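You operate a simulated robot arm through the tools that you are given. There is no shell and no other tool. Be economical: measure what you need, move in short steps, check, and stop when the job is done.

You are at the controls of a simulated two-armed robot. One attempt, no reset.

TASK
Put the red tote from the cabinet top back under the chute.
Fine: stand it on the tote shelf, push the shelf in and latch it before setting the lever to GOOD. Where these are worked on the way, their far stop is far enough and under half their travel is too little: tote shelf.

It is judged by the outcome, as a careful person would: the job done as asked, and still so three seconds after it is handed in. It fails if anything else is knocked over, pushed out of place, dropped, spilled or broken.

THE ROBOT
Two 7-joint arms with two-finger parallel grippers on one trunk, on a base that drives. Base frame: it is fixed to the floor where the robot stands at the start and does not move with it; the origin is under the middle of the robot, x ahead of it, y to its left, z up. Readings come in m, degrees, newtons and seconds.
The left shoulder is at the start at [0.06, 0.101, 1.016], the right one opposite. With the tool pointing down near the work surface each hand reaches from about 0.24 to 0.54 m from the robot's upright axis, wherever it stands, measured 20 degrees to its own side. Places, roughly: tilting chute [0.8, -0.1, 0.8]; tote shelf [0.7, 0.2, 0.5]; tote shelf deck [0.7, 0.2, 0.5]; tote shelf latch [0.5, 0, 0.5]. Payload 2.4 kg a hand.
Tool frame (each hand has its own): the origin (TCP) lies between the finger pads and is the grasp point; the fingertips stand 0.024 m ahead of it; z points along the fingers, y is the line along which they close. Largest opening 0.068 m; finger width 0.017, thickness 0.01; the body of the gripper, 0.04 by 0.07 m, starts 0.041 m behind the TCP.
Orientation is told as [roll, pitch, yaw] about the base's x, y, z axes, in that order, counted from this pose: with the fingers straight down and closing along the base's y, the tool's x points along the base's -x, its y along +y and its z along -z.

THE INTERFACE
- The arms move only by the tool arm_command. It takes "left_series", "right_series" or both (then of equal length, played together; a hand with none holds still); each is a list of rows, each an object of numbers (a shift or turn left out is 0, a gripper value left out holds the last): "hand": the gripper command, from -1 (shut) to 1 (fully open), values between in proportion; "tx", "ty", "tz": the shift along the tool's x, y, z in m; "rx", "ry", "rz": the turn, a rotation vector about the tool's x, y, z in degrees. In form: [{"hand": .., "tx": .., "ty": .., "tz": .., "rx": .., "ry": .., "rz": ..}, ...]. A call has 1 to 12 rows; each row is the pose to reach, as a shift and turn from the pose commanded when the call began, along the tool's axes at that moment. A row lasts 0.2 s, in which the tool goes at most 0.05 m and 8.6 degrees; a call with a longer step from one row to the next is refused whole, and so is a gripper value outside its range. Where a pose cannot be reached the arm comes as near as it can. A force on the tool above 90 N (or 10 N above the force at the start of the call, whichever is more), or a blocked arm, ends the call early, and 0.2 s more pass. Each finger travels about 0.072 m/s and halts on what it meets, pressing with about 32 N; the grip force reading is that of the motor and also rises with nothing between the fingers. The clock runs only during rows and for 0.2 s after the last one: add rows that repeat a pose to give the fingers time. It gives the time, the measured TCP pose, the force on the tool (base axes), the opening and the grip force at its end, in the units of the frame above (readings bear some noise), with the torque about the TCP (base axes, N m) and any sound that the robot's microphone picked up, and new pictures: "show" is both (left out), scene, wrist or none (wrist: the cameras of the hands that moved).
- Cameras (640 x 400 px; columns grow to the right, rows downward): "scene" is now at [0.1528, 0.0037, 1.1823]; the picture's right is [0.04, -1.00, -0.00], its down [-0.51, -0.02, -0.86] and it looks along [0.86, 0.03, -0.51] (base axes); focal length 214 px, centre (320, 200). "left" rides on the left gripper at [0.084, -0.011, -0.075] in its tool frame; the picture's right is [0.13, 0.99, 0.00], its down [-0.60, 0.08, -0.79] and it looks along [-0.79, 0.10, 0.61] (tool axes); focal length 251 px, centre (320, 200). "right" rides on the right gripper at [0.084, 0.011, -0.075] in its tool frame; the picture's right is [-0.13, 0.99, 0.00], its down [-0.60, -0.08, -0.79] and it looks along [-0.79, -0.10, 0.61] (tool axes); focal length 251 px, centre (320, 200). There is no depth. A picture from a camera that has moved, and an enlarged one, comes with that camera's place and axes in the base frame and with its lens.
- slide_trunk(by): slides the trunk up (or, below 0, down) by that many m; the arms and the scene camera ride with it, the base frame stays. It gives what a move gives, with no picture.
- base_move(legs): drives the robot by 1 to 6 legs, each [ahead, left, turn to the left] in m, m and degrees, along the robot's own axes; the way and the turn of a leg run together, so that a leg with both is an arc; at most 1.5 m and 180 degrees a leg. The arms and the cameras ride along, it lands a little off, and it stops where it bumps. It gives what a move gives, and a new picture of the scene camera.
- aim_head(pan, tilt): turns the head with the scene camera to pan (to the left, within 86 degrees either way) and tilt (down, from -29 to 69), counted from straight ahead of the robot. It gives what a move gives, and a new picture of the scene camera.
- enlarge(camera, box): a new picture of the part [left, top, right, bottom] of that camera's present view, enlarged. The clock stands still meanwhile.
- close_job(): hands the job in; it is judged then, once.

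Go step by step. Nothing tells you exact positions but the pictures and the camera data: compare them with the known pose of the tool, close in by small moves and look again before you grip or let go. The budget is 120 turns and 260 pictures, counting those below and the enlarged ones. Unless the task says otherwise, let go and move clear before handing in, and close with one line.

The tools are called after ">>>" as name(argument=value, ...) on one line, values as JSON. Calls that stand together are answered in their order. arm_command: Moves the arms, as the interface text tells. Its arguments: {"type":"object","properties":{"left_series":{"type":"array","items":{"type":"object","properties":{"hand":{"type":"number"},"tx":{"type":"number"},"ty":{"type":"number"},"tz":{"type":"number"},"rx":{"type":"number"},"ry":{"type":"number"},"rz":{"type":"number"}}}},"right_series":{"type":"array","items":{"type":"object","properties":{"hand":{"type":"number"},"tx":{"type":"number"},"ty":{"type":"number"},"tz":{"type":"number"},"rx":{"type":"number"},"ry":{"type":"number"},"rz":{"type":"number"}}}},"show":{"type":"string","enum":["both","scene","wrist","none"]}},"required":[]} The other tools are called the same way: slide_trunk (by) slides the trunk up or down; base_move (legs) drives the base; aim_head (pan, tilt) turns the head that bears the scene camera; enlarge (camera, box) takes an enlarged picture of a part of a camera's view; close_job () hands the job in.

At the start:

```text
time_s: 0.0
left_tool_pos: [0.3862, 0.0951, 1.15]
left_orientation: [0.0, -0.1, 0.0]
left_ft_force: [-0.5, 1.1, 0.4]
left_wrist_torque: [0.01, 0.0, 0.05]
left_opening: 0.0678
left_gripper_force: 0.0
right_tool_pos: [0.4027, -0.2063, 1.0813]
right_orientation: [0.0, 0.0, -0.1]
right_ft_force: [-0.5, -0.1, 0.5]
right_wrist_torque: [0.02, 0.0, -0.02]
right_opening: 0.0681
right_gripper_force: 0.1
trunk travel left (down, up): [-0.232, 0.617]
robot x, y, heading: [-0.0039, -0.001, -0.3]
head pan, tilt: [2.3, 30.7]
```

scene: 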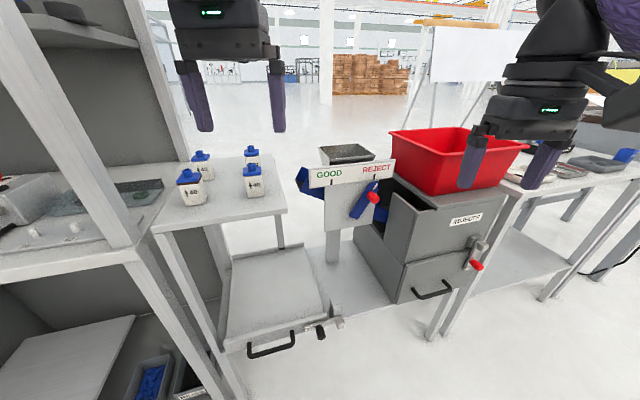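
right: 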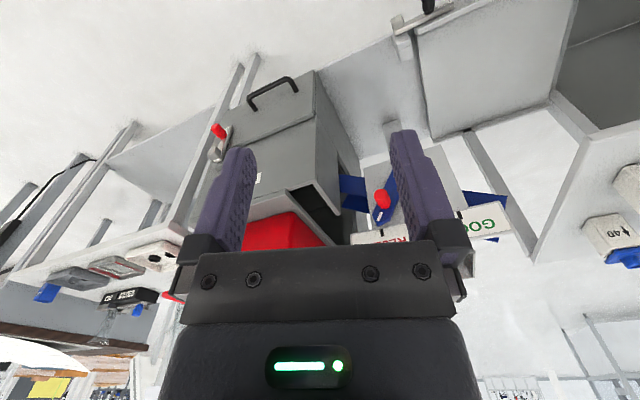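
left: 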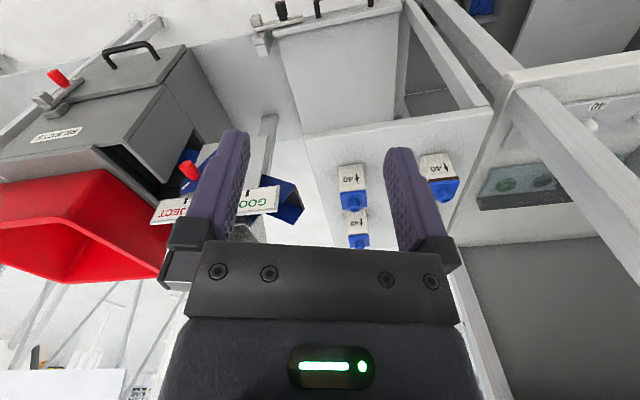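

I see a red tote on the grey REJECTS cabinet (right), the shelf with a handle at lower left, its latch beside it, and the GOOD/REJECT lever. I'll look closer first.

>>> enlarge(camera="scene", box=[280, 110, 540, 310])

>>> enlarge(camera="scene", box=[140, 220, 380, 370])

```text
2.00 times, centred on (410, 210) of scene
camera zoom: at [0.1528, 0.0037, 1.1823], right [0.04, -1.0, 0.0], down [-0.51, -0.02, -0.86], along [0.86, 0.03, -0.51], focal length 429 px, centre (140, 180)
```

zoom: 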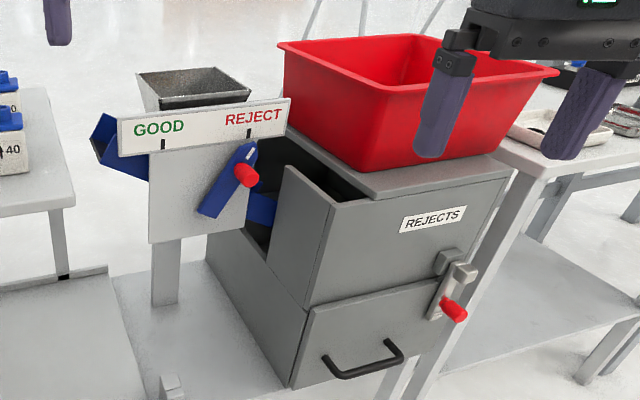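

```text
2.67 times, centred on (260, 295) of scene
camera zoom: at [0.1528, 0.0037, 1.1823], right [0.04, -1.0, 0.0], down [-0.51, -0.02, -0.86], along [0.86, 0.03, -0.51], focal length 572 px, centre (480, -53)
```

zoom: 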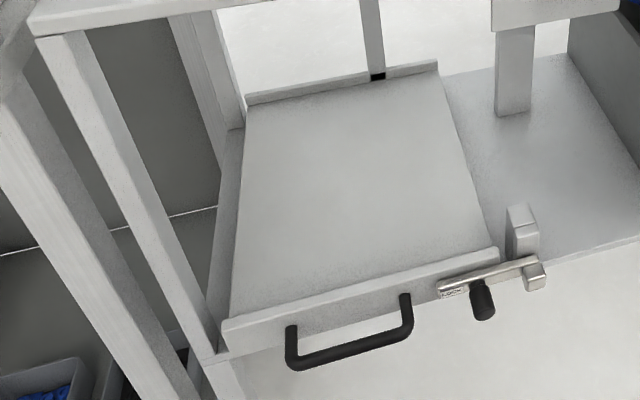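

The bench is turned about 18° from me. I'll square up to it and look down at the latch and handle.

>>> base_move(legs=[[0, 0, 18]])

>>> aim_head(pan=0, tilt=45)

```text
time_s: 1.4
left_tool_pos: [0.338, 0.208, 1.1517]
left_orientation: [0.0, -0.1, 17.9]
left_ft_force: [-0.1, 0.3, -0.8]
left_wrist_torque: [-0.03, 0.02, -0.02]
left_opening: 0.068
left_gripper_force: 0.0
right_tool_pos: [0.4456, -0.0725, 1.0808]
right_orientation: [0.0, 0.0, 17.7]
right_ft_force: [0.2, -0.5, -0.5]
right_wrist_torque: [-0.01, 0.0, 0.01]
right_opening: 0.0678
right_gripper_force: 0.0
trunk travel left (down, up): [-0.232, 0.617]
robot x, y, heading: [-0.0016, 0.002, 18.3]
head pan, tilt: [2.3, 30.7]
camera scene: at [0.1443, 0.0509, 1.1823], right [0.34, -0.94, 0.0], down [-0.48, -0.18, -0.86], along [0.81, 0.3, -0.51], focal length 214 px, centre (320, 200)
```

scene: 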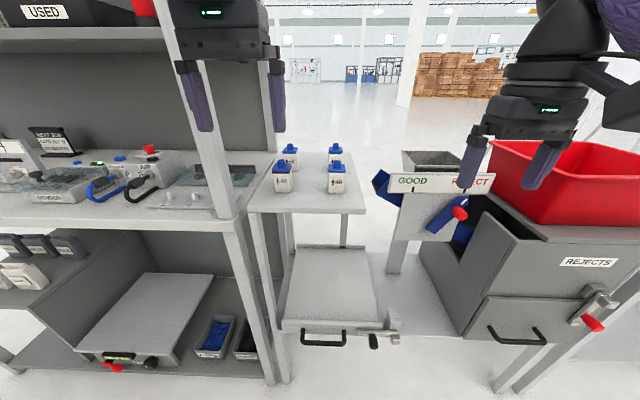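

```text
time_s: 2.2
left_tool_pos: [0.338, 0.2075, 1.1517]
left_orientation: [-0.1, -0.1, 17.9]
left_ft_force: [-0.4, 0.7, 0.0]
left_wrist_torque: [0.01, -0.01, -0.02]
left_opening: 0.068
left_gripper_force: 0.0
right_tool_pos: [0.4463, -0.0732, 1.0806]
right_orientation: [0.0, 0.0, 17.8]
right_ft_force: [-0.3, -0.2, 0.0]
right_wrist_torque: [0.02, 0.01, 0.02]
right_opening: 0.0679
right_gripper_force: 0.0
trunk travel left (down, up): [-0.232, 0.617]
robot x, y, heading: [-0.0001, -0.001, 17.9]
head pan, tilt: [0.0, 45.0]
camera scene: at [0.1371, 0.0448, 1.1609], right [0.31, -0.95, 0.0], down [-0.67, -0.22, -0.71], along [0.67, 0.22, -0.71], focal length 214 px, centre (320, 200)
```

scene: 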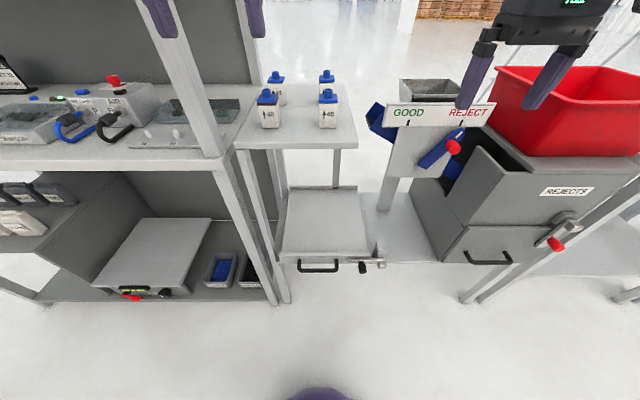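

>>> enlarge(camera="scene", box=[260, 170, 420, 290])

>>> enlarge(camera="scene", box=[340, 240, 404, 280])

>>> enlarge(camera="scene", box=[355, 80, 595, 230])

```text
3.33 times, centred on (340, 230) of scene
camera zoom: at [0.1371, 0.0448, 1.1609], right [0.31, -0.95, 0.0], down [-0.67, -0.22, -0.71], along [0.67, 0.22, -0.71], focal length 715 px, centre (253, 100)
```

zoom: 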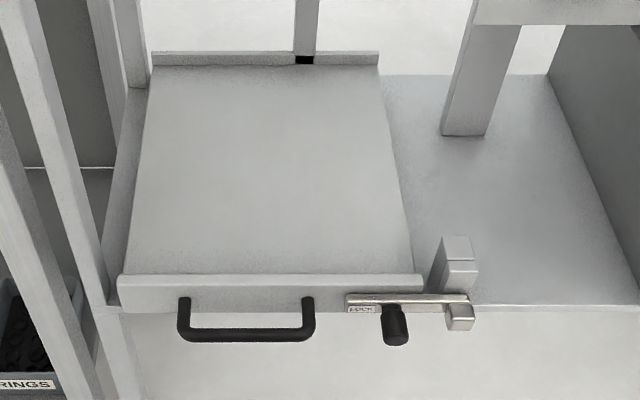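

```text
10.00 times, centred on (372, 260) of scene
camera zoom: at [0.1371, 0.0448, 1.1609], right [0.31, -0.95, 0.0], down [-0.67, -0.22, -0.71], along [0.67, 0.22, -0.71], focal length 2145 px, centre (-200, -400)
```

zoom: 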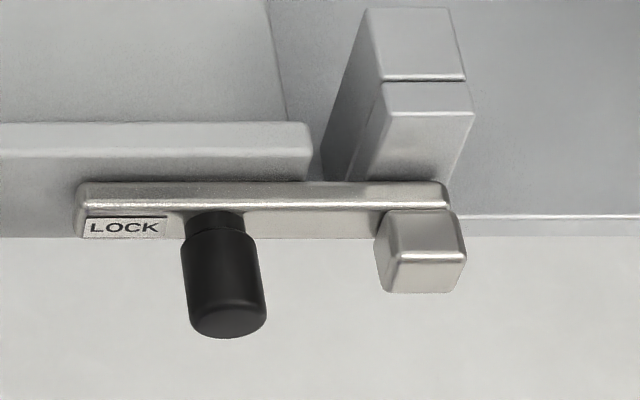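

```text
2.67 times, centred on (475, 155) of scene
camera zoom: at [0.1371, 0.0448, 1.1609], right [0.31, -0.95, 0.0], down [-0.67, -0.22, -0.71], along [0.67, 0.22, -0.71], focal length 572 px, centre (-93, 320)
```

zoom: 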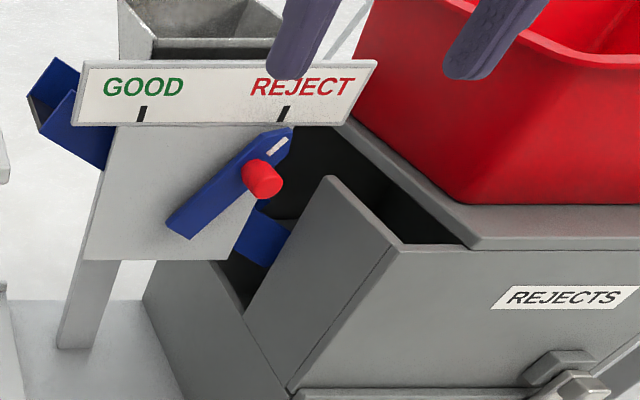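

>>> enlarge(camera="scene", box=[520, 200, 600, 250])

>>> enlarge(camera="scene", box=[90, 270, 186, 310])

```text
8.00 times, centred on (560, 225) of scene
camera zoom: at [0.1371, 0.0448, 1.1609], right [0.31, -0.95, 0.0], down [-0.67, -0.22, -0.71], along [0.67, 0.22, -0.71], focal length 1716 px, centre (-1600, 0)
```

zoom: 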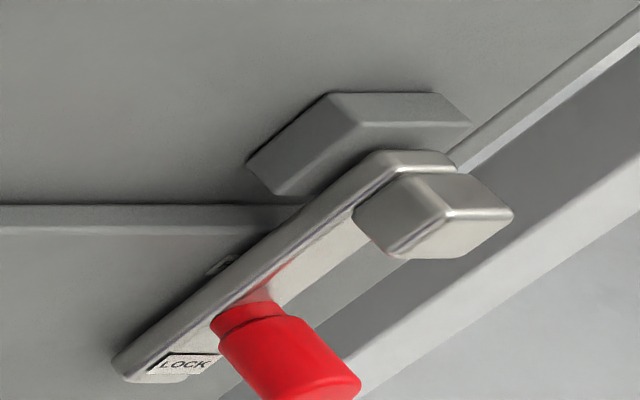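

```text
6.67 times, centred on (138, 290) of scene
camera zoom: at [0.1371, 0.0448, 1.1609], right [0.31, -0.95, 0.0], down [-0.67, -0.22, -0.71], along [0.67, 0.22, -0.71], focal length 1430 px, centre (1533, -400)
```

zoom: 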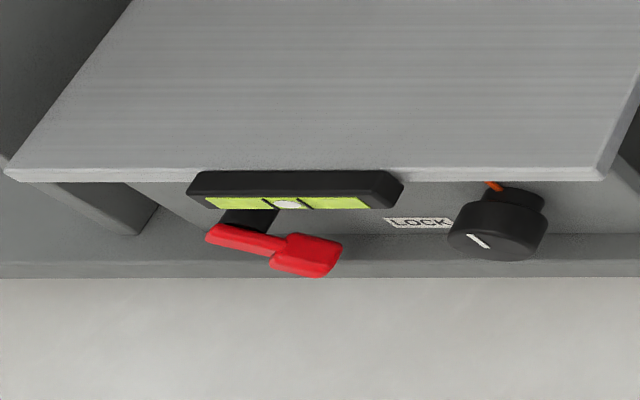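

The shelf is held by a LOCK bar pivoted at its right end with a black knob. I'll lower the trunk and bring the right hand near the knob with a tilt, to look at it closely.

>>> slide_trunk(by=-0.22)

>>> arm_command(right_series=[{"ry": -8, "tz": 0.03}, {"ry": -16, "tz": 0.06}, {"ry": -24, "tz": 0.09, "tx": 0.02}, {"ry": -32, "tz": 0.12, "tx": 0.04, "ty": 0.02}, {"ry": -40, "tz": 0.15, "tx": 0.05, "ty": 0.04}, {"ry": -45, "tz": 0.17, "tx": 0.06, "ty": 0.05}, {"ry": -45, "tz": 0.2, "tx": 0.06, "ty": 0.06}])

```text
time_s: 4.5
left_tool_pos: [0.337, 0.2082, 0.9308]
left_orientation: [-0.1, -0.2, 17.9]
left_ft_force: [-0.1, -0.9, -0.3]
left_wrist_torque: [-0.02, 0.02, 0.02]
left_opening: 0.068
left_gripper_force: 0.0
right_tool_pos: [0.4458, -0.0737, 0.8615]
right_orientation: [0.1, 0.0, 17.8]
right_ft_force: [0.4, 1.4, 0.0]
right_wrist_torque: [0.0, -0.01, 0.0]
right_opening: 0.0679
right_gripper_force: 0.1
trunk travel left (down, up): [-0.012, 0.837]
robot x, y, heading: [0.0034, 0.0021, 17.9]
head pan, tilt: [0.0, 45.0]
```

```text
time_s: 6.1
left_tool_pos: [0.3392, 0.2095, 0.9318]
left_orientation: [-0.1, -0.1, 17.9]
left_ft_force: [-0.5, -1.0, 0.1]
left_wrist_torque: [-0.02, 0.0, -0.01]
left_opening: 0.0682
left_gripper_force: 0.1
right_tool_pos: [0.4387, 0.0017, 0.6597]
right_orientation: [0.0, -44.9, 17.8]
right_ft_force: [0.0, -0.3, 0.1]
right_wrist_torque: [0.0, 0.01, -0.01]
right_opening: 0.068
right_gripper_force: 0.1
right hand out of reach, approached as far as the arm can: row 4, 5, 6, 7
trunk travel left (down, up): [-0.012, 0.837]
robot x, y, heading: [-0.0013, -0.0012, 18.0]
head pan, tilt: [0.0, 45.0]
camera scene: at [0.2039, 0.0663, 0.9334], right [0.31, -0.95, 0.0], down [-0.67, -0.22, -0.71], along [0.67, 0.22, -0.71], focal length 214 px, centre (320, 200)
camera right: at [0.3285, -0.0217, 0.6544], right [-0.22, 0.97, 0.09], down [-0.1, -0.12, 0.99], along [0.97, 0.2, 0.12], focal length 251 px, centre (320, 200)
```

scene: 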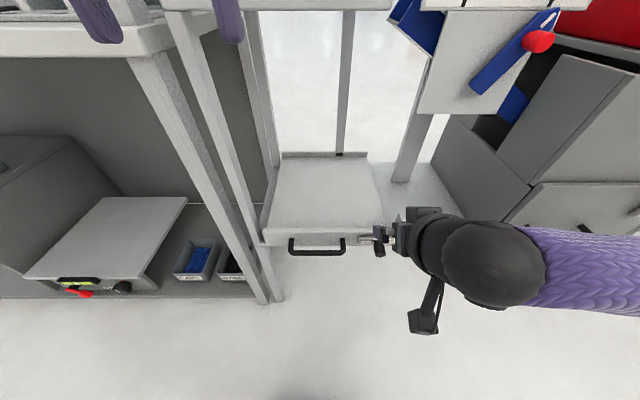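
right: 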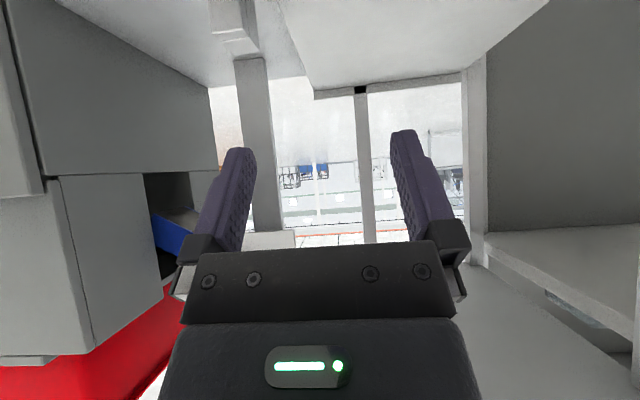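

>>> enlarge(camera="scene", box=[250, 140, 442, 260])

```text
3.33 times, centred on (346, 200) of scene
camera zoom: at [0.2039, 0.0663, 0.9334], right [0.31, -0.95, 0.0], down [-0.67, -0.22, -0.71], along [0.67, 0.22, -0.71], focal length 715 px, centre (233, 200)
```

zoom: 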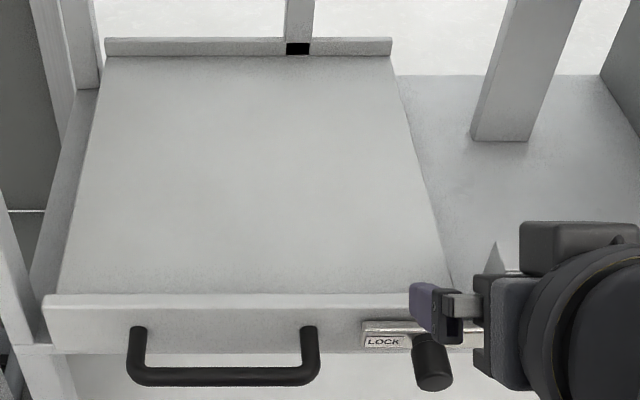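

>>> arm_command(right_series=[{"tx": 0.035}, {"tx": 0.073}, {"tx": 0.073, "tz": 0.04}, {"tx": 0.073, "tz": 0.07}])

```text
time_s: 7.1
left_tool_pos: [0.3376, 0.2083, 0.931]
left_orientation: [-0.1, -0.1, 17.9]
left_ft_force: [0.3, 0.3, 0.6]
left_wrist_torque: [0.04, 0.02, 0.02]
left_opening: 0.0683
left_gripper_force: 0.1
right_tool_pos: [0.4375, 0.0008, 0.5602]
right_orientation: [-0.1, -44.9, 17.8]
right_ft_force: [0.1, 0.4, 0.1]
right_wrist_torque: [0.0, -0.02, -0.04]
right_opening: 0.0681
right_gripper_force: 0.2
right hand out of reach, approached as far as the arm can: row 1, 2
trunk travel left (down, up): [-0.012, 0.837]
robot x, y, heading: [-0.0009, -0.0005, 17.9]
head pan, tilt: [0.0, 45.0]
camera scene: at [0.2038, 0.0662, 0.9335], right [0.31, -0.95, 0.0], down [-0.67, -0.22, -0.71], along [0.67, 0.22, -0.71], focal length 214 px, centre (320, 200)
camera right: at [0.3273, -0.0231, 0.5542], right [-0.22, 0.97, 0.09], down [-0.1, -0.12, 0.99], along [0.97, 0.2, 0.13], focal length 251 px, centre (320, 200)
```

scene: 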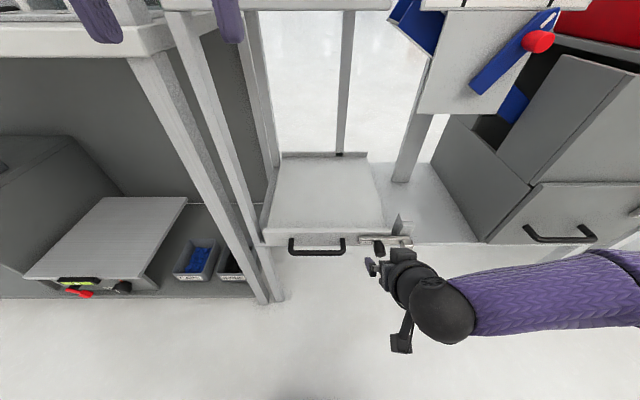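
right: 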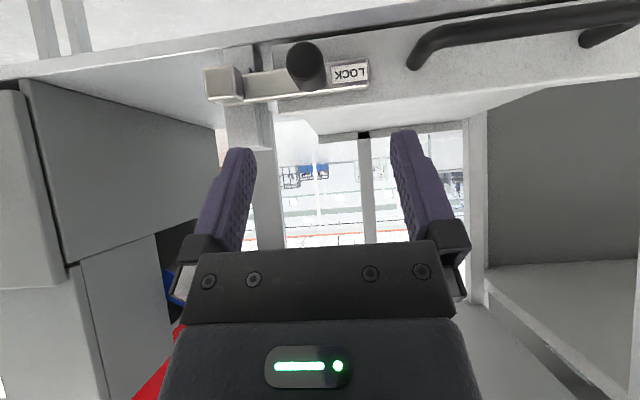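

The wrist view shows the knob clearly at about [u .49, z .49] ahead of the hand; I'll advance and straddle it.

>>> arm_command(right_series=[{"ty": -0.007, "tz": 0.04}, {"ty": -0.007, "tz": 0.075}, {"ty": -0.007, "tx": -0.0035, "tz": 0.098}])

```text
time_s: 7.9
left_tool_pos: [0.3333, 0.2066, 0.9331]
left_orientation: [-0.1, -0.4, 17.7]
left_ft_force: [0.0, 0.8, -0.4]
left_wrist_torque: [-0.03, 0.01, -0.01]
left_opening: 0.0679
left_gripper_force: 0.1
right_tool_pos: [0.5075, -0.0014, 0.5136]
right_orientation: [-0.1, -44.7, 17.7]
right_ft_force: [-51.9, -16.5, 35.3]
right_wrist_torque: [-1.62, 0.02, -2.35]
right_opening: 0.0678
right_gripper_force: 0.1
right hand out of reach, approached as far as the arm can: row 1, 2, 3
trunk travel left (down, up): [-0.012, 0.837]
robot x, y, heading: [-0.0013, 0.0016, 17.7]
head pan, tilt: [0.0, 45.0]
camera scene: at [0.1983, 0.0648, 0.9354], right [0.3, -0.95, 0.0], down [-0.67, -0.21, -0.71], along [0.68, 0.22, -0.7], focal length 214 px, centre (320, 200)
camera right: at [0.3987, -0.0236, 0.5081], right [-0.21, 0.97, 0.09], down [-0.1, -0.11, 0.99], along [0.97, 0.2, 0.12], focal length 251 px, centre (320, 200)
```

scene: 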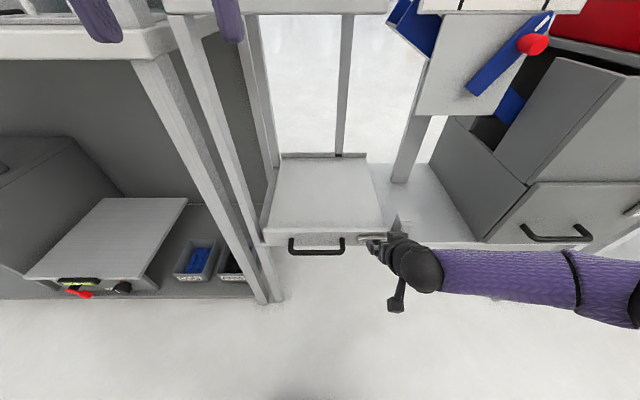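
right: 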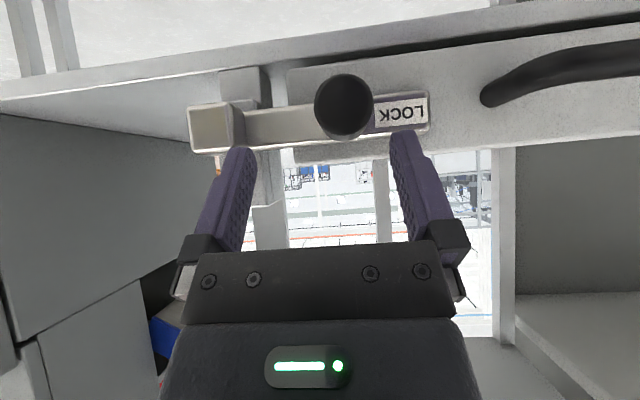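

The right finger is pressing on the pivot block (hand ended 16 mm too far right, reach-limited). I'll back off and shift the base left so the knob is easier to reach.

>>> arm_command(right_series=[{"tz": -0.03}, {"tz": -0.07}, {"tz": -0.1}], show="none")

>>> base_move(legs=[[-0.02, 0.12, 0]])

>>> arm_command(right_series=[{"ty": -0.04}, {"ty": -0.08}])

```text
time_s: 8.7
left_tool_pos: [0.3387, 0.2083, 0.9302]
left_orientation: [-0.2, 0.0, 17.9]
left_ft_force: [-0.2, 0.7, 0.2]
left_wrist_torque: [0.01, 0.01, 0.03]
left_opening: 0.0681
left_gripper_force: 0.1
right_tool_pos: [0.4459, -0.0188, 0.5808]
right_orientation: [-0.1, -45.0, 18.0]
right_ft_force: [0.0, -0.2, 0.1]
right_wrist_torque: [0.0, -0.03, 0.01]
right_opening: 0.0681
right_gripper_force: 0.0
trunk travel left (down, up): [-0.012, 0.837]
robot x, y, heading: [-0.0028, 0.0004, 18.0]
head pan, tilt: [0.0, 45.0]
```

```text
time_s: 9.9
left_tool_pos: [0.2823, 0.3164, 0.9308]
left_orientation: [-0.1, 0.0, 18.0]
left_ft_force: [0.6, 0.6, -0.5]
left_wrist_torque: [0.01, 0.03, 0.03]
left_opening: 0.0678
left_gripper_force: 0.0
right_tool_pos: [0.3897, 0.0887, 0.5795]
right_orientation: [0.0, -45.0, 17.9]
right_ft_force: [-0.3, 0.3, -0.1]
right_wrist_torque: [-0.02, -0.03, -0.01]
right_opening: 0.0678
right_gripper_force: 0.0
trunk travel left (down, up): [-0.012, 0.837]
robot x, y, heading: [-0.0556, 0.1071, 17.7]
head pan, tilt: [0.0, 45.0]
camera scene: at [0.1479, 0.1747, 0.9334], right [0.31, -0.95, 0.0], down [-0.67, -0.22, -0.71], along [0.67, 0.22, -0.71], focal length 214 px, centre (320, 200)
```

scene: 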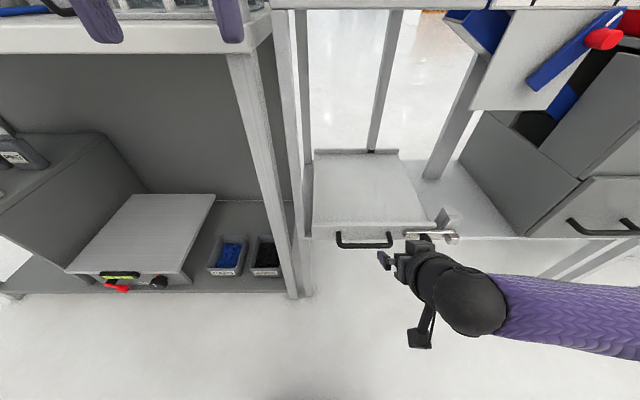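

```text
time_s: 10.6
left_tool_pos: [0.2827, 0.3168, 0.9308]
left_orientation: [-0.1, -0.2, 17.9]
left_ft_force: [0.0, -1.0, 0.0]
left_wrist_torque: [-0.01, -0.02, -0.03]
left_opening: 0.0681
left_gripper_force: 0.1
right_tool_pos: [0.4158, 0.012, 0.5792]
right_orientation: [0.0, -45.0, 17.9]
right_ft_force: [0.4, -0.2, 0.5]
right_wrist_torque: [-0.02, 0.01, -0.02]
right_opening: 0.0678
right_gripper_force: 0.0
trunk travel left (down, up): [-0.012, 0.837]
robot x, y, heading: [-0.0568, 0.1084, 17.9]
head pan, tilt: [0.0, 45.0]
camera scene: at [0.1479, 0.1749, 0.9334], right [0.31, -0.95, 0.0], down [-0.67, -0.22, -0.71], along [0.67, 0.22, -0.71], focal length 214 px, centre (320, 200)
camera right: at [0.3059, -0.0109, 0.5738], right [-0.22, 0.97, 0.09], down [-0.1, -0.12, 0.99], along [0.97, 0.21, 0.12], focal length 251 px, centre (320, 200)
```

scene: 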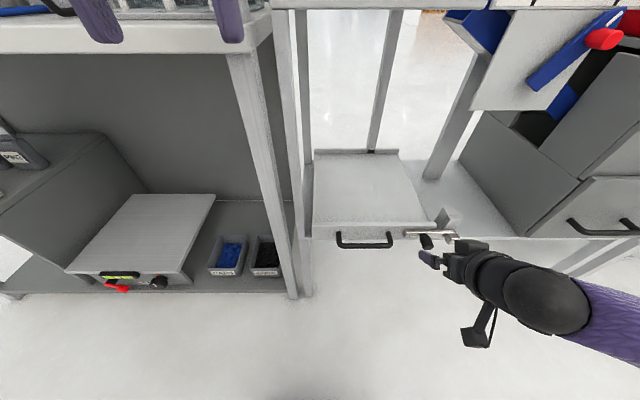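
right: 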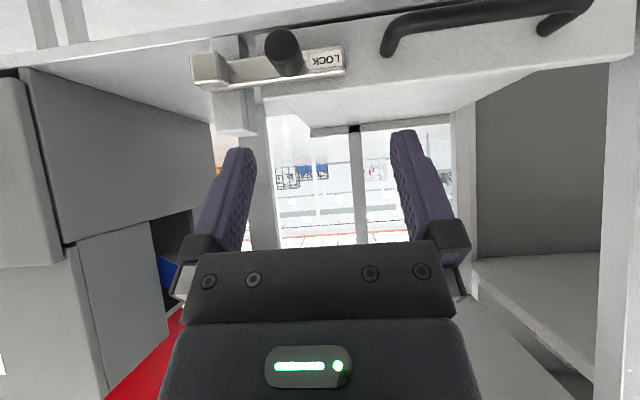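

>>> arm_command(right_series=[{"ty": -0.025, "tz": 0.03}, {"ty": -0.025, "tz": 0.07}], show="wrist")

```text
time_s: 11.2
left_tool_pos: [0.2827, 0.3166, 0.9308]
left_orientation: [-0.1, -0.1, 18.0]
left_ft_force: [-0.8, 0.6, 0.5]
left_wrist_torque: [-0.01, 0.0, 0.03]
left_opening: 0.0682
left_gripper_force: 0.0
right_tool_pos: [0.4709, 0.0051, 0.5305]
right_orientation: [0.0, -45.0, 17.8]
right_ft_force: [0.3, -0.5, -0.2]
right_wrist_torque: [0.02, -0.03, 0.02]
right_opening: 0.0681
right_gripper_force: 0.0
trunk travel left (down, up): [-0.012, 0.837]
robot x, y, heading: [-0.0619, 0.1073, 17.9]
head pan, tilt: [0.0, 45.0]
camera right: at [0.3608, -0.0191, 0.5247], right [-0.22, 0.97, 0.09], down [-0.1, -0.12, 0.99], along [0.97, 0.2, 0.13], focal length 251 px, centre (320, 200)
```

right: 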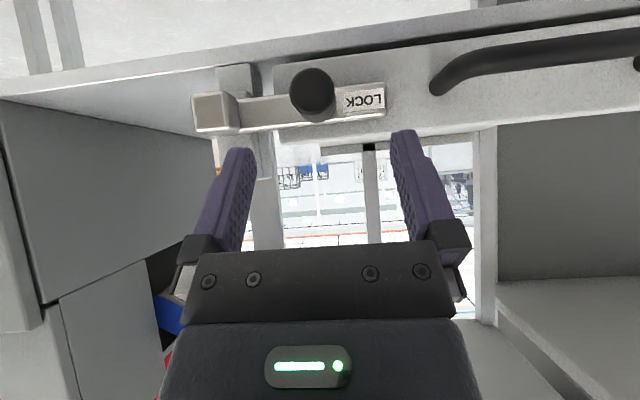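

>>> arm_command(right_series=[{"hand": 0.4}, {"hand": 0.4, "tz": 0.03}, {"hand": 0.4, "tz": 0.055}, {"hand": -1, "tz": 0.055}, {"hand": -1, "tz": 0.055}])

```text
time_s: 12.3
left_tool_pos: [0.2826, 0.3149, 0.9306]
left_orientation: [0.0, -0.1, 17.9]
left_ft_force: [0.6, -0.6, -0.1]
left_wrist_torque: [-0.01, 0.02, -0.03]
left_opening: 0.0682
left_gripper_force: 0.2
right_tool_pos: [0.5084, 0.0112, 0.4913]
right_orientation: [-0.3, -44.9, 17.8]
right_ft_force: [12.4, -18.3, 0.2]
right_wrist_torque: [-0.28, 0.04, 0.46]
right_opening: 0.0256
right_gripper_force: 40.2
trunk travel left (down, up): [-0.012, 0.837]
robot x, y, heading: [-0.0555, 0.1073, 17.6]
head pan, tilt: [0.0, 45.0]
camera scene: at [0.1487, 0.1735, 0.9333], right [0.31, -0.95, 0.0], down [-0.67, -0.22, -0.71], along [0.67, 0.22, -0.71], focal length 214 px, centre (320, 200)
camera right: at [0.3972, -0.0103, 0.4853], right [-0.21, 0.97, 0.09], down [-0.1, -0.11, 0.99], along [0.97, 0.2, 0.12], focal length 251 px, centre (320, 200)
```

scene: 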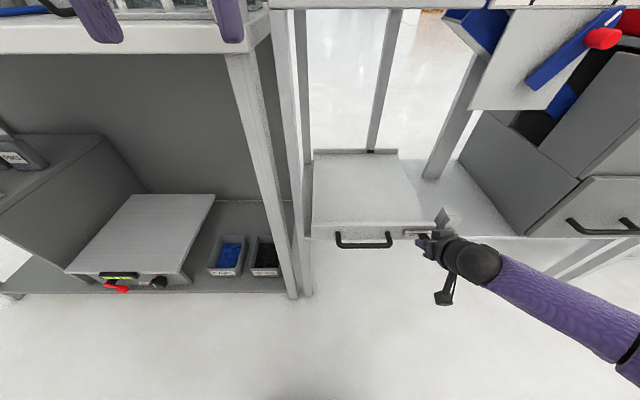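
right: 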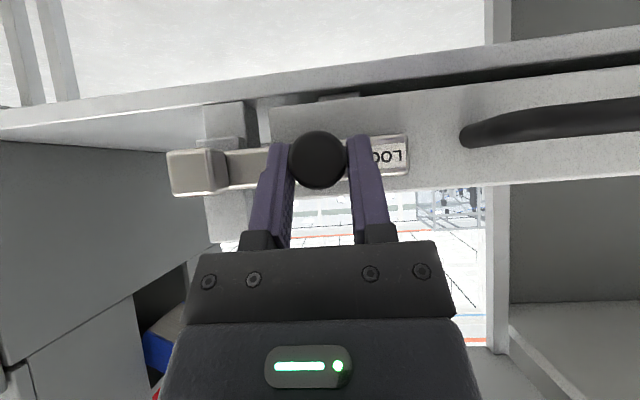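

Knob is gripped. I'll test swinging it upward about the pivot.

>>> arm_command(right_series=[{"hand": -1, "ty": -0.005}, {"hand": -1, "tx": -0.0062, "tz": -0.0062, "ty": -0.006}, {"hand": -1, "tx": -0.0123, "tz": -0.0123, "ty": -0.008}, {"hand": -1, "tx": -0.018, "tz": -0.018, "ty": -0.011}], show="wrist")

```text
time_s: 13.3
left_tool_pos: [0.2811, 0.3181, 0.9303]
left_orientation: [-0.2, -0.1, 18.0]
left_ft_force: [0.2, 0.3, 0.5]
left_wrist_torque: [-0.02, 0.03, -0.02]
left_opening: 0.0681
left_gripper_force: 0.0
right_tool_pos: [0.508, 0.008, 0.5163]
right_orientation: [0.3, -44.9, 18.1]
right_ft_force: [-12.2, 13.2, -3.7]
right_wrist_torque: [0.49, 0.92, 0.12]
right_opening: 0.0252
right_gripper_force: 40.5
trunk travel left (down, up): [-0.012, 0.837]
robot x, y, heading: [-0.0575, 0.1087, 18.1]
head pan, tilt: [0.0, 45.0]
camera right: at [0.3986, -0.015, 0.5109], right [-0.22, 0.97, 0.09], down [-0.1, -0.12, 0.99], along [0.97, 0.21, 0.12], focal length 251 px, centre (320, 200)
```

right: 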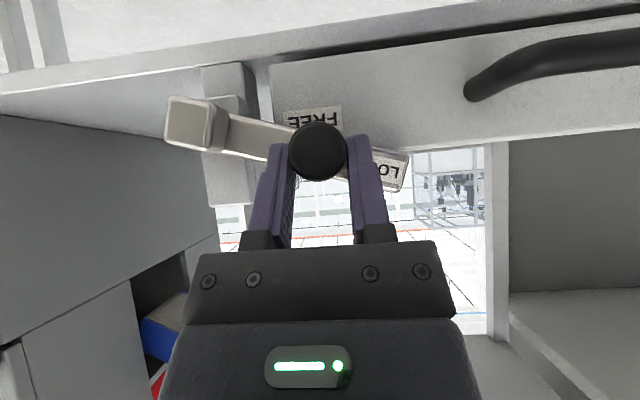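

>>> arm_command(right_series=[{"hand": -1, "tx": -0.01, "tz": -0.01, "ty": -0.006}, {"hand": -1, "tx": -0.0175, "tz": -0.0175, "ty": -0.0175}, {"hand": -1, "tx": -0.0226, "tz": -0.0226, "ty": -0.031}, {"hand": -1, "tx": -0.025, "tz": -0.025, "ty": -0.046}, {"hand": -1, "tx": -0.025, "tz": -0.025, "ty": -0.054}])

```text
time_s: 14.6
left_tool_pos: [0.2804, 0.3166, 0.9317]
left_orientation: [-0.3, -0.2, 17.9]
left_ft_force: [-0.2, 0.4, 0.4]
left_wrist_torque: [0.02, 0.04, 0.03]
left_opening: 0.0679
left_gripper_force: 0.1
right_tool_pos: [0.5283, -0.0479, 0.5568]
right_orientation: [-0.4, -45.3, 18.0]
right_ft_force: [9.9, 6.3, 30.8]
right_wrist_torque: [0.22, -0.33, 0.51]
right_opening: 0.0261
right_gripper_force: 41.1
trunk travel left (down, up): [-0.012, 0.837]
robot x, y, heading: [-0.056, 0.1077, 17.9]
head pan, tilt: [0.0, 45.0]
camera scene: at [0.1465, 0.1753, 0.934], right [0.31, -0.95, 0.0], down [-0.67, -0.22, -0.71], along [0.67, 0.22, -0.71], focal length 214 px, centre (320, 200)
camera right: at [0.4173, -0.0701, 0.5494], right [-0.22, 0.97, 0.09], down [-0.11, -0.11, 0.99], along [0.97, 0.2, 0.13], focal length 251 px, centre (320, 200)
```

scene: 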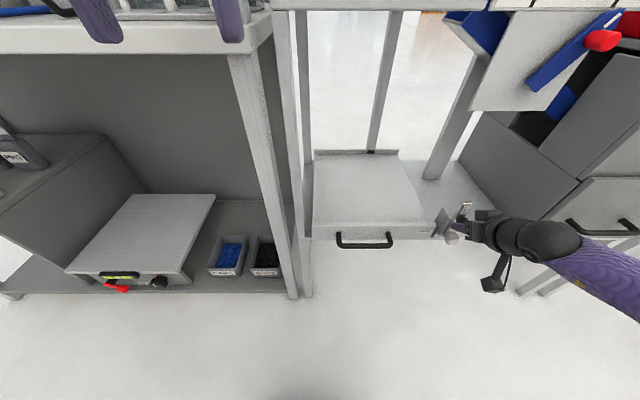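
right: 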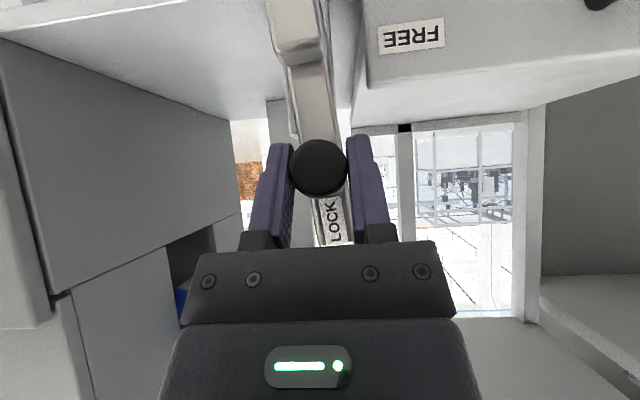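

>>> arm_command(right_series=[{"hand": -1, "ty": -0.007, "tx": 0.003, "tz": 0.003}, {"hand": -1, "ty": -0.013, "tx": 0.004, "tz": 0.004}, {"hand": 0.3, "ty": -0.013, "tx": 0.004, "tz": 0.004}, {"hand": 0.6, "ty": -0.013, "tx": 0.004, "tz": 0.004}], show="wrist")

```text
time_s: 15.6
left_tool_pos: [0.2818, 0.3163, 0.9312]
left_orientation: [-0.1, -0.1, 17.9]
left_ft_force: [0.1, 0.7, 0.7]
left_wrist_torque: [0.0, -0.01, -0.02]
left_opening: 0.0681
left_gripper_force: 0.0
right_tool_pos: [0.5299, -0.0577, 0.5465]
right_orientation: [-0.1, -44.9, 17.8]
right_ft_force: [-0.9, -0.2, 0.0]
right_wrist_torque: [-0.01, 0.0, 0.0]
right_opening: 0.0543
right_gripper_force: 0.1
trunk travel left (down, up): [-0.012, 0.837]
robot x, y, heading: [-0.0577, 0.1069, 17.8]
head pan, tilt: [0.0, 45.0]
camera right: at [0.4198, -0.0822, 0.5403], right [-0.22, 0.97, 0.09], down [-0.1, -0.11, 0.99], along [0.97, 0.2, 0.12], focal length 251 px, centre (320, 200)
```

right: 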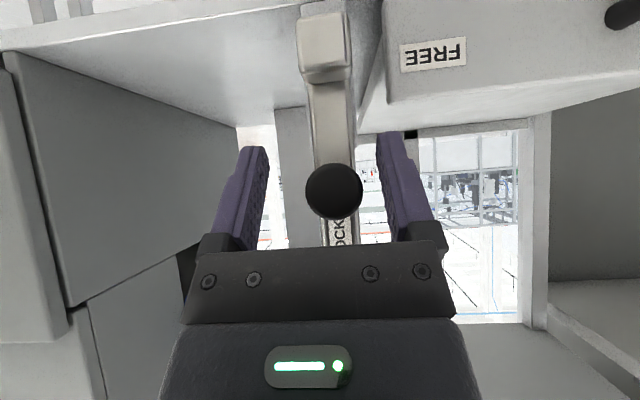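

The lock bar stands upright and clear of the shelf. Now I back away and turn the right hand straight down, then yaw it to take the shelf handle.

>>> arm_command(right_series=[{"hand": 1, "tz": -0.04}, {"tz": -0.08}, {"tz": -0.12, "ry": 8}, {"tz": -0.14, "tx": -0.02, "ry": 16}, {"tz": -0.15, "tx": -0.05, "ry": 24}, {"tz": -0.15, "tx": -0.08, "ry": 32}, {"tz": -0.15, "tx": -0.1, "ry": 40}, {"tz": -0.15, "tx": -0.1, "ry": 45}])

>>> arm_command(right_series=[{"rz": -8, "ty": 0.03}, {"rz": -16, "ty": 0.06}, {"rz": -24, "ty": 0.09}, {"rz": -32, "ty": 0.12}, {"rz": -40, "ty": 0.15}, {"rz": -48, "ty": 0.17}, {"rz": -56, "ty": 0.19}, {"rz": -64, "ty": 0.2}, {"rz": -72, "ty": 0.2}, {"rz": -80, "ty": 0.2}, {"rz": -88, "ty": 0.2}, {"rz": -90, "ty": 0.2}])

```text
time_s: 17.4
left_tool_pos: [0.2813, 0.3165, 0.931]
left_orientation: [-0.1, 0.0, 17.9]
left_ft_force: [0.9, -0.6, -0.5]
left_wrist_torque: [-0.04, 0.0, -0.02]
left_opening: 0.0681
left_gripper_force: 0.1
right_tool_pos: [0.4968, -0.0684, 0.7249]
right_orientation: [0.0, 0.2, 17.9]
right_ft_force: [0.0, -0.3, -0.5]
right_wrist_torque: [-0.03, 0.0, -0.01]
right_opening: 0.0681
right_gripper_force: 0.1
trunk travel left (down, up): [-0.012, 0.837]
robot x, y, heading: [-0.0542, 0.1098, 17.8]
head pan, tilt: [0.0, 45.0]
camera scene: at [0.1478, 0.1748, 0.9334], right [0.31, -0.95, 0.0], down [-0.67, -0.22, -0.71], along [0.67, 0.22, -0.71], focal length 214 px, centre (320, 200)
camera right: at [0.4137, -0.0835, 0.7995], right [-0.18, 0.98, 0.0], down [0.6, 0.11, 0.79], along [0.78, 0.14, -0.61], focal length 251 px, centre (320, 200)
```

scene: 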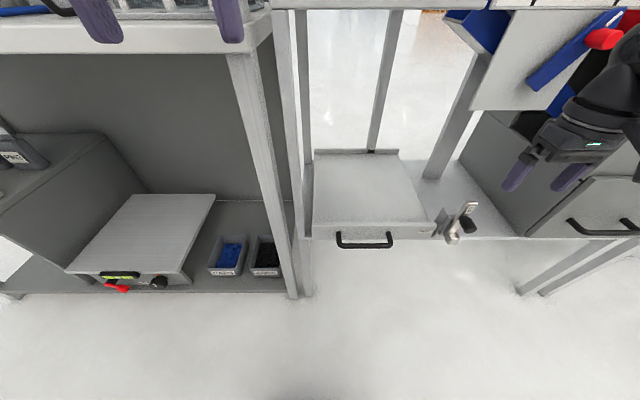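
right: 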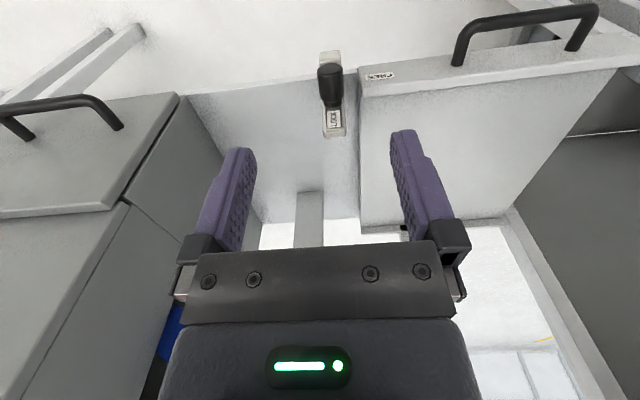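

```text
time_s: 19.9
left_tool_pos: [0.2812, 0.3163, 0.9309]
left_orientation: [-0.1, 0.0, 17.9]
left_ft_force: [-0.8, 0.1, -0.2]
left_wrist_torque: [0.02, -0.01, -0.02]
left_opening: 0.0677
left_gripper_force: 0.0
right_tool_pos: [0.2746, 0.1434, 0.7193]
right_orientation: [0.1, 0.1, 107.8]
right_ft_force: [0.0, 0.9, 0.8]
right_wrist_torque: [0.01, 0.01, 0.01]
right_opening: 0.0681
right_gripper_force: 0.2
right hand out of reach, approached as far as the arm can: row 3, 4, 5, 6, 7, 8, 9, 10, 11, 12
trunk travel left (down, up): [-0.012, 0.837]
robot x, y, heading: [-0.0577, 0.1057, 17.9]
head pan, tilt: [0.0, 45.0]
camera scene: at [0.1479, 0.1746, 0.9334], right [0.31, -0.95, 0.0], down [-0.67, -0.22, -0.71], along [0.67, 0.22, -0.71], focal length 214 px, centre (320, 200)
camera right: at [0.2912, 0.0609, 0.7944], right [-0.98, -0.18, 0.0], down [-0.11, 0.6, 0.79], along [-0.14, 0.78, -0.61], focal length 251 px, centre (320, 200)
```

scene: 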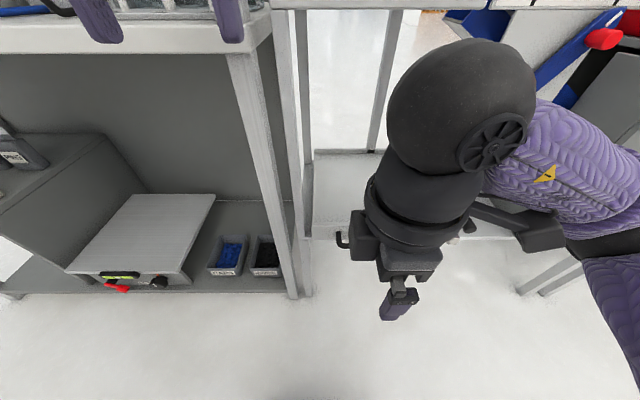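
right: 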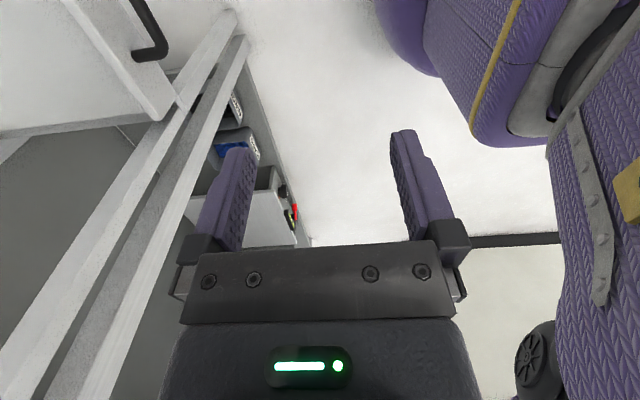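

>>> arm_command(right_series=[{"ty": -0.045, "tx": 0.03}, {"ty": -0.09, "tx": 0.06}, {"ty": -0.135, "tx": 0.06}, {"ty": -0.175, "tx": 0.06}, {"ty": -0.175, "tx": 0.06, "tz": 0.045}, {"ty": -0.175, "tx": 0.06, "tz": 0.09}, {"ty": -0.175, "tx": 0.06, "tz": 0.13}])

```text
refused: row 1 steps farther than a row can; nothing moved
```

>>> arm_command(right_series=[{"ty": -0.04, "tx": 0.02}, {"ty": -0.08, "tx": 0.04}, {"ty": -0.12, "tx": 0.06}, {"ty": -0.16, "tx": 0.06}, {"ty": -0.175, "tx": 0.06, "tz": 0.04}, {"ty": -0.175, "tx": 0.06, "tz": 0.085}, {"ty": -0.175, "tx": 0.06, "tz": 0.13}])

```text
time_s: 21.6
left_tool_pos: [0.2802, 0.3166, 0.9304]
left_orientation: [0.0, -0.1, 17.8]
left_ft_force: [-1.0, 0.6, 0.4]
left_wrist_torque: [-0.01, -0.01, -0.02]
left_opening: 0.0682
left_gripper_force: 0.0
right_tool_pos: [0.2766, 0.1537, 0.7035]
right_orientation: [0.0, 0.0, 107.8]
right_ft_force: [-0.9, 0.0, 0.6]
right_wrist_torque: [0.01, 0.02, -0.02]
right_opening: 0.068
right_gripper_force: 0.1
right hand out of reach, approached as far as the arm can: row 1, 2, 3, 4, 5, 6, 7
trunk travel left (down, up): [-0.012, 0.837]
robot x, y, heading: [-0.0534, 0.1102, 18.1]
head pan, tilt: [0.0, 45.0]
camera scene: at [0.1478, 0.1748, 0.9334], right [0.31, -0.95, 0.0], down [-0.67, -0.22, -0.71], along [0.67, 0.22, -0.71], focal length 214 px, centre (320, 200)
camera right: at [0.2913, 0.0697, 0.7772], right [-0.98, -0.18, 0.0], down [-0.11, 0.6, 0.79], along [-0.14, 0.78, -0.61], focal length 251 px, centre (320, 200)
```

scene: 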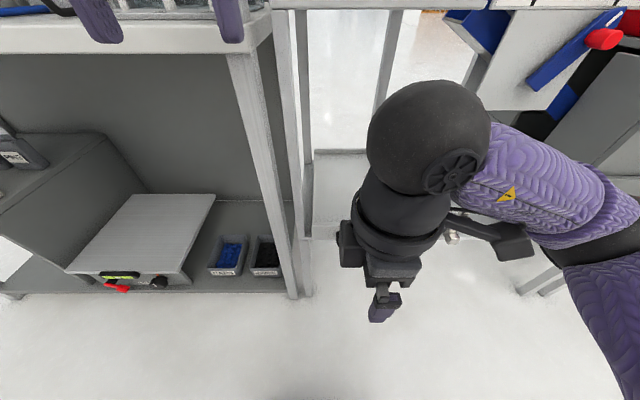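
right: 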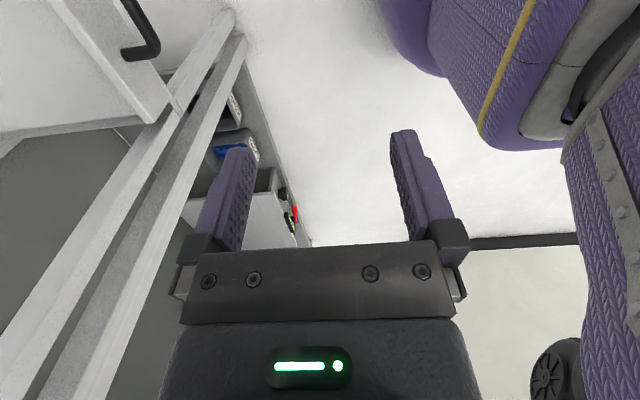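

This yaw is reach-limited. Better: with the hand at its natural yaw, pinch the handle's right leg, one finger inside the U. I turn the hand back.

>>> arm_command(right_series=[{"rz": 8}, {"rz": 16}, {"rz": 24}, {"rz": 32}, {"rz": 40}, {"rz": 48}, {"rz": 56}, {"rz": 64}, {"rz": 72}, {"rz": 80}, {"rz": 88}, {"rz": 90}], show="wrist")

```text
time_s: 24.1
left_tool_pos: [0.2822, 0.3171, 0.9313]
left_orientation: [-0.2, -0.1, 17.9]
left_ft_force: [0.2, 0.0, 0.9]
left_wrist_torque: [0.01, 0.02, 0.0]
left_opening: 0.0681
left_gripper_force: 0.0
right_tool_pos: [0.2775, 0.1534, 0.708]
right_orientation: [0.0, 0.0, 17.7]
right_ft_force: [-0.4, 0.4, -0.1]
right_wrist_torque: [0.01, 0.03, -0.03]
right_opening: 0.0679
right_gripper_force: 0.0
trunk travel left (down, up): [-0.012, 0.837]
robot x, y, heading: [-0.0552, 0.1098, 17.9]
head pan, tilt: [0.0, 45.0]
camera right: at [0.1956, 0.1386, 0.7831], right [-0.18, 0.98, 0.0], down [0.6, 0.11, 0.79], along [0.78, 0.14, -0.61], focal length 251 px, centre (320, 200)
```

right: 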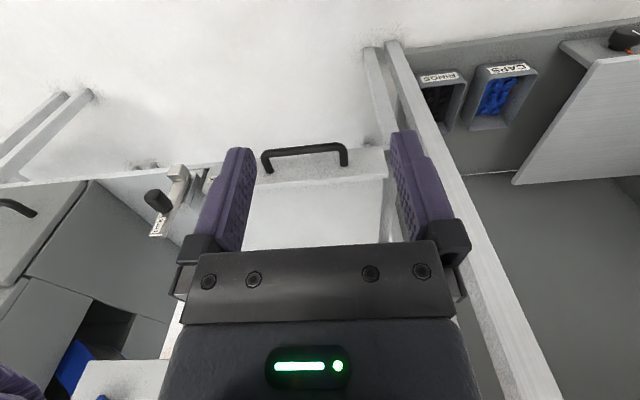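

>>> base_move(legs=[[0.08, 0, 0]])

>>> arm_command(right_series=[{"ty": -0.04}, {"ty": -0.08}, {"ty": -0.11, "tx": -0.02}, {"ty": -0.112, "tx": -0.06}, {"ty": -0.112, "tx": -0.09, "tz": 0.02}, {"ty": -0.112, "tx": -0.115, "tz": 0.06}, {"ty": -0.112, "tx": -0.115, "tz": 0.1}], show="wrist")

```text
time_s: 25.2
left_tool_pos: [0.3579, 0.3425, 0.9295]
left_orientation: [-0.2, -0.1, 17.9]
left_ft_force: [-0.5, -0.5, 0.3]
left_wrist_torque: [0.01, 0.01, -0.03]
left_opening: 0.0683
left_gripper_force: 0.0
right_tool_pos: [0.3555, 0.1765, 0.7078]
right_orientation: [0.1, 0.0, 17.9]
right_ft_force: [0.5, -0.9, -0.5]
right_wrist_torque: [-0.03, 0.0, 0.0]
right_opening: 0.0682
right_gripper_force: 0.0
trunk travel left (down, up): [-0.012, 0.837]
robot x, y, heading: [0.0177, 0.1344, 17.8]
head pan, tilt: [0.0, 45.0]
camera scene: at [0.2241, 0.1996, 0.9334], right [0.31, -0.95, 0.0], down [-0.67, -0.22, -0.71], along [0.67, 0.22, -0.71], focal length 214 px, centre (320, 200)
```

scene: 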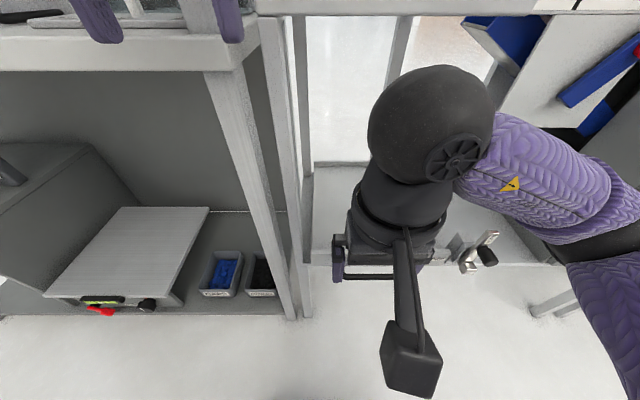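

```text
time_s: 26.8
left_tool_pos: [0.3575, 0.3421, 0.9299]
left_orientation: [-0.1, -0.1, 17.9]
left_ft_force: [-0.4, -0.2, -0.4]
left_wrist_torque: [0.0, 0.01, 0.0]
left_opening: 0.0682
left_gripper_force: 0.1
right_tool_pos: [0.5008, 0.1052, 0.6072]
right_orientation: [0.0, 0.0, 17.9]
right_ft_force: [-0.8, 0.4, 0.7]
right_wrist_torque: [0.0, 0.0, 0.01]
right_opening: 0.0678
right_gripper_force: 0.0
trunk travel left (down, up): [-0.012, 0.837]
robot x, y, heading: [0.0231, 0.1326, 18.2]
head pan, tilt: [0.0, 45.0]
camera right: at [0.4171, 0.0916, 0.6823], right [-0.18, 0.98, 0.0], down [0.6, 0.11, 0.79], along [0.78, 0.14, -0.61], focal length 251 px, centre (320, 200)
```

right: 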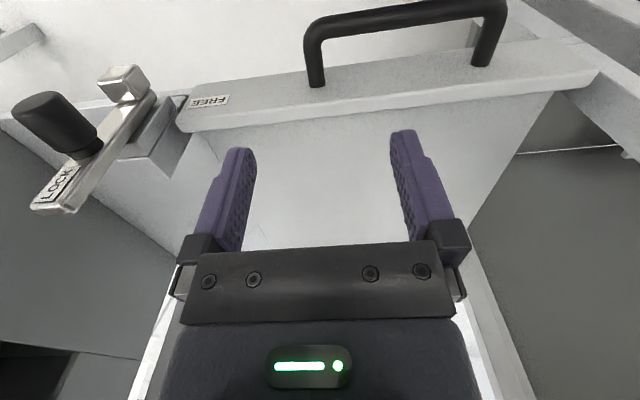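

>>> arm_command(right_series=[{"ty": -0.002, "tz": 0.045}, {"ty": -0.002, "tz": 0.09}, {"ty": -0.002, "tz": 0.12}], show="wrist")

```text
time_s: 27.6
left_tool_pos: [0.358, 0.3416, 0.9309]
left_orientation: [0.0, -0.1, 17.9]
left_ft_force: [0.3, 0.5, -0.2]
left_wrist_torque: [-0.04, 0.0, 0.02]
left_opening: 0.068
left_gripper_force: 0.1
right_tool_pos: [0.5003, 0.1025, 0.4871]
right_orientation: [0.1, 0.1, 18.0]
right_ft_force: [1.2, 0.4, 0.9]
right_wrist_torque: [0.04, -0.01, -0.11]
right_opening: 0.0678
right_gripper_force: 0.0
trunk travel left (down, up): [-0.012, 0.837]
robot x, y, heading: [0.0213, 0.1321, 17.8]
head pan, tilt: [0.0, 45.0]
camera right: at [0.417, 0.0884, 0.562], right [-0.18, 0.98, 0.0], down [0.6, 0.11, 0.79], along [0.78, 0.14, -0.61], focal length 251 px, centre (320, 200)
```

right: 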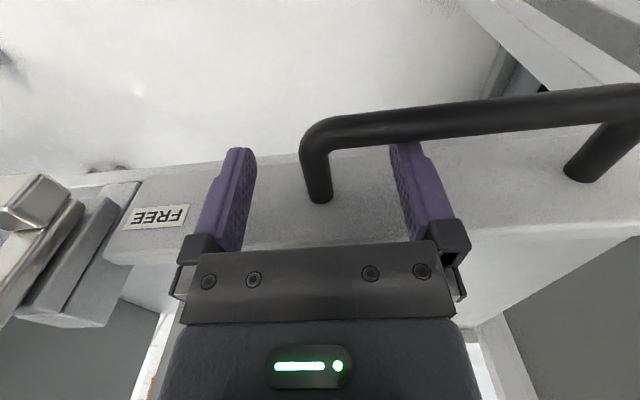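

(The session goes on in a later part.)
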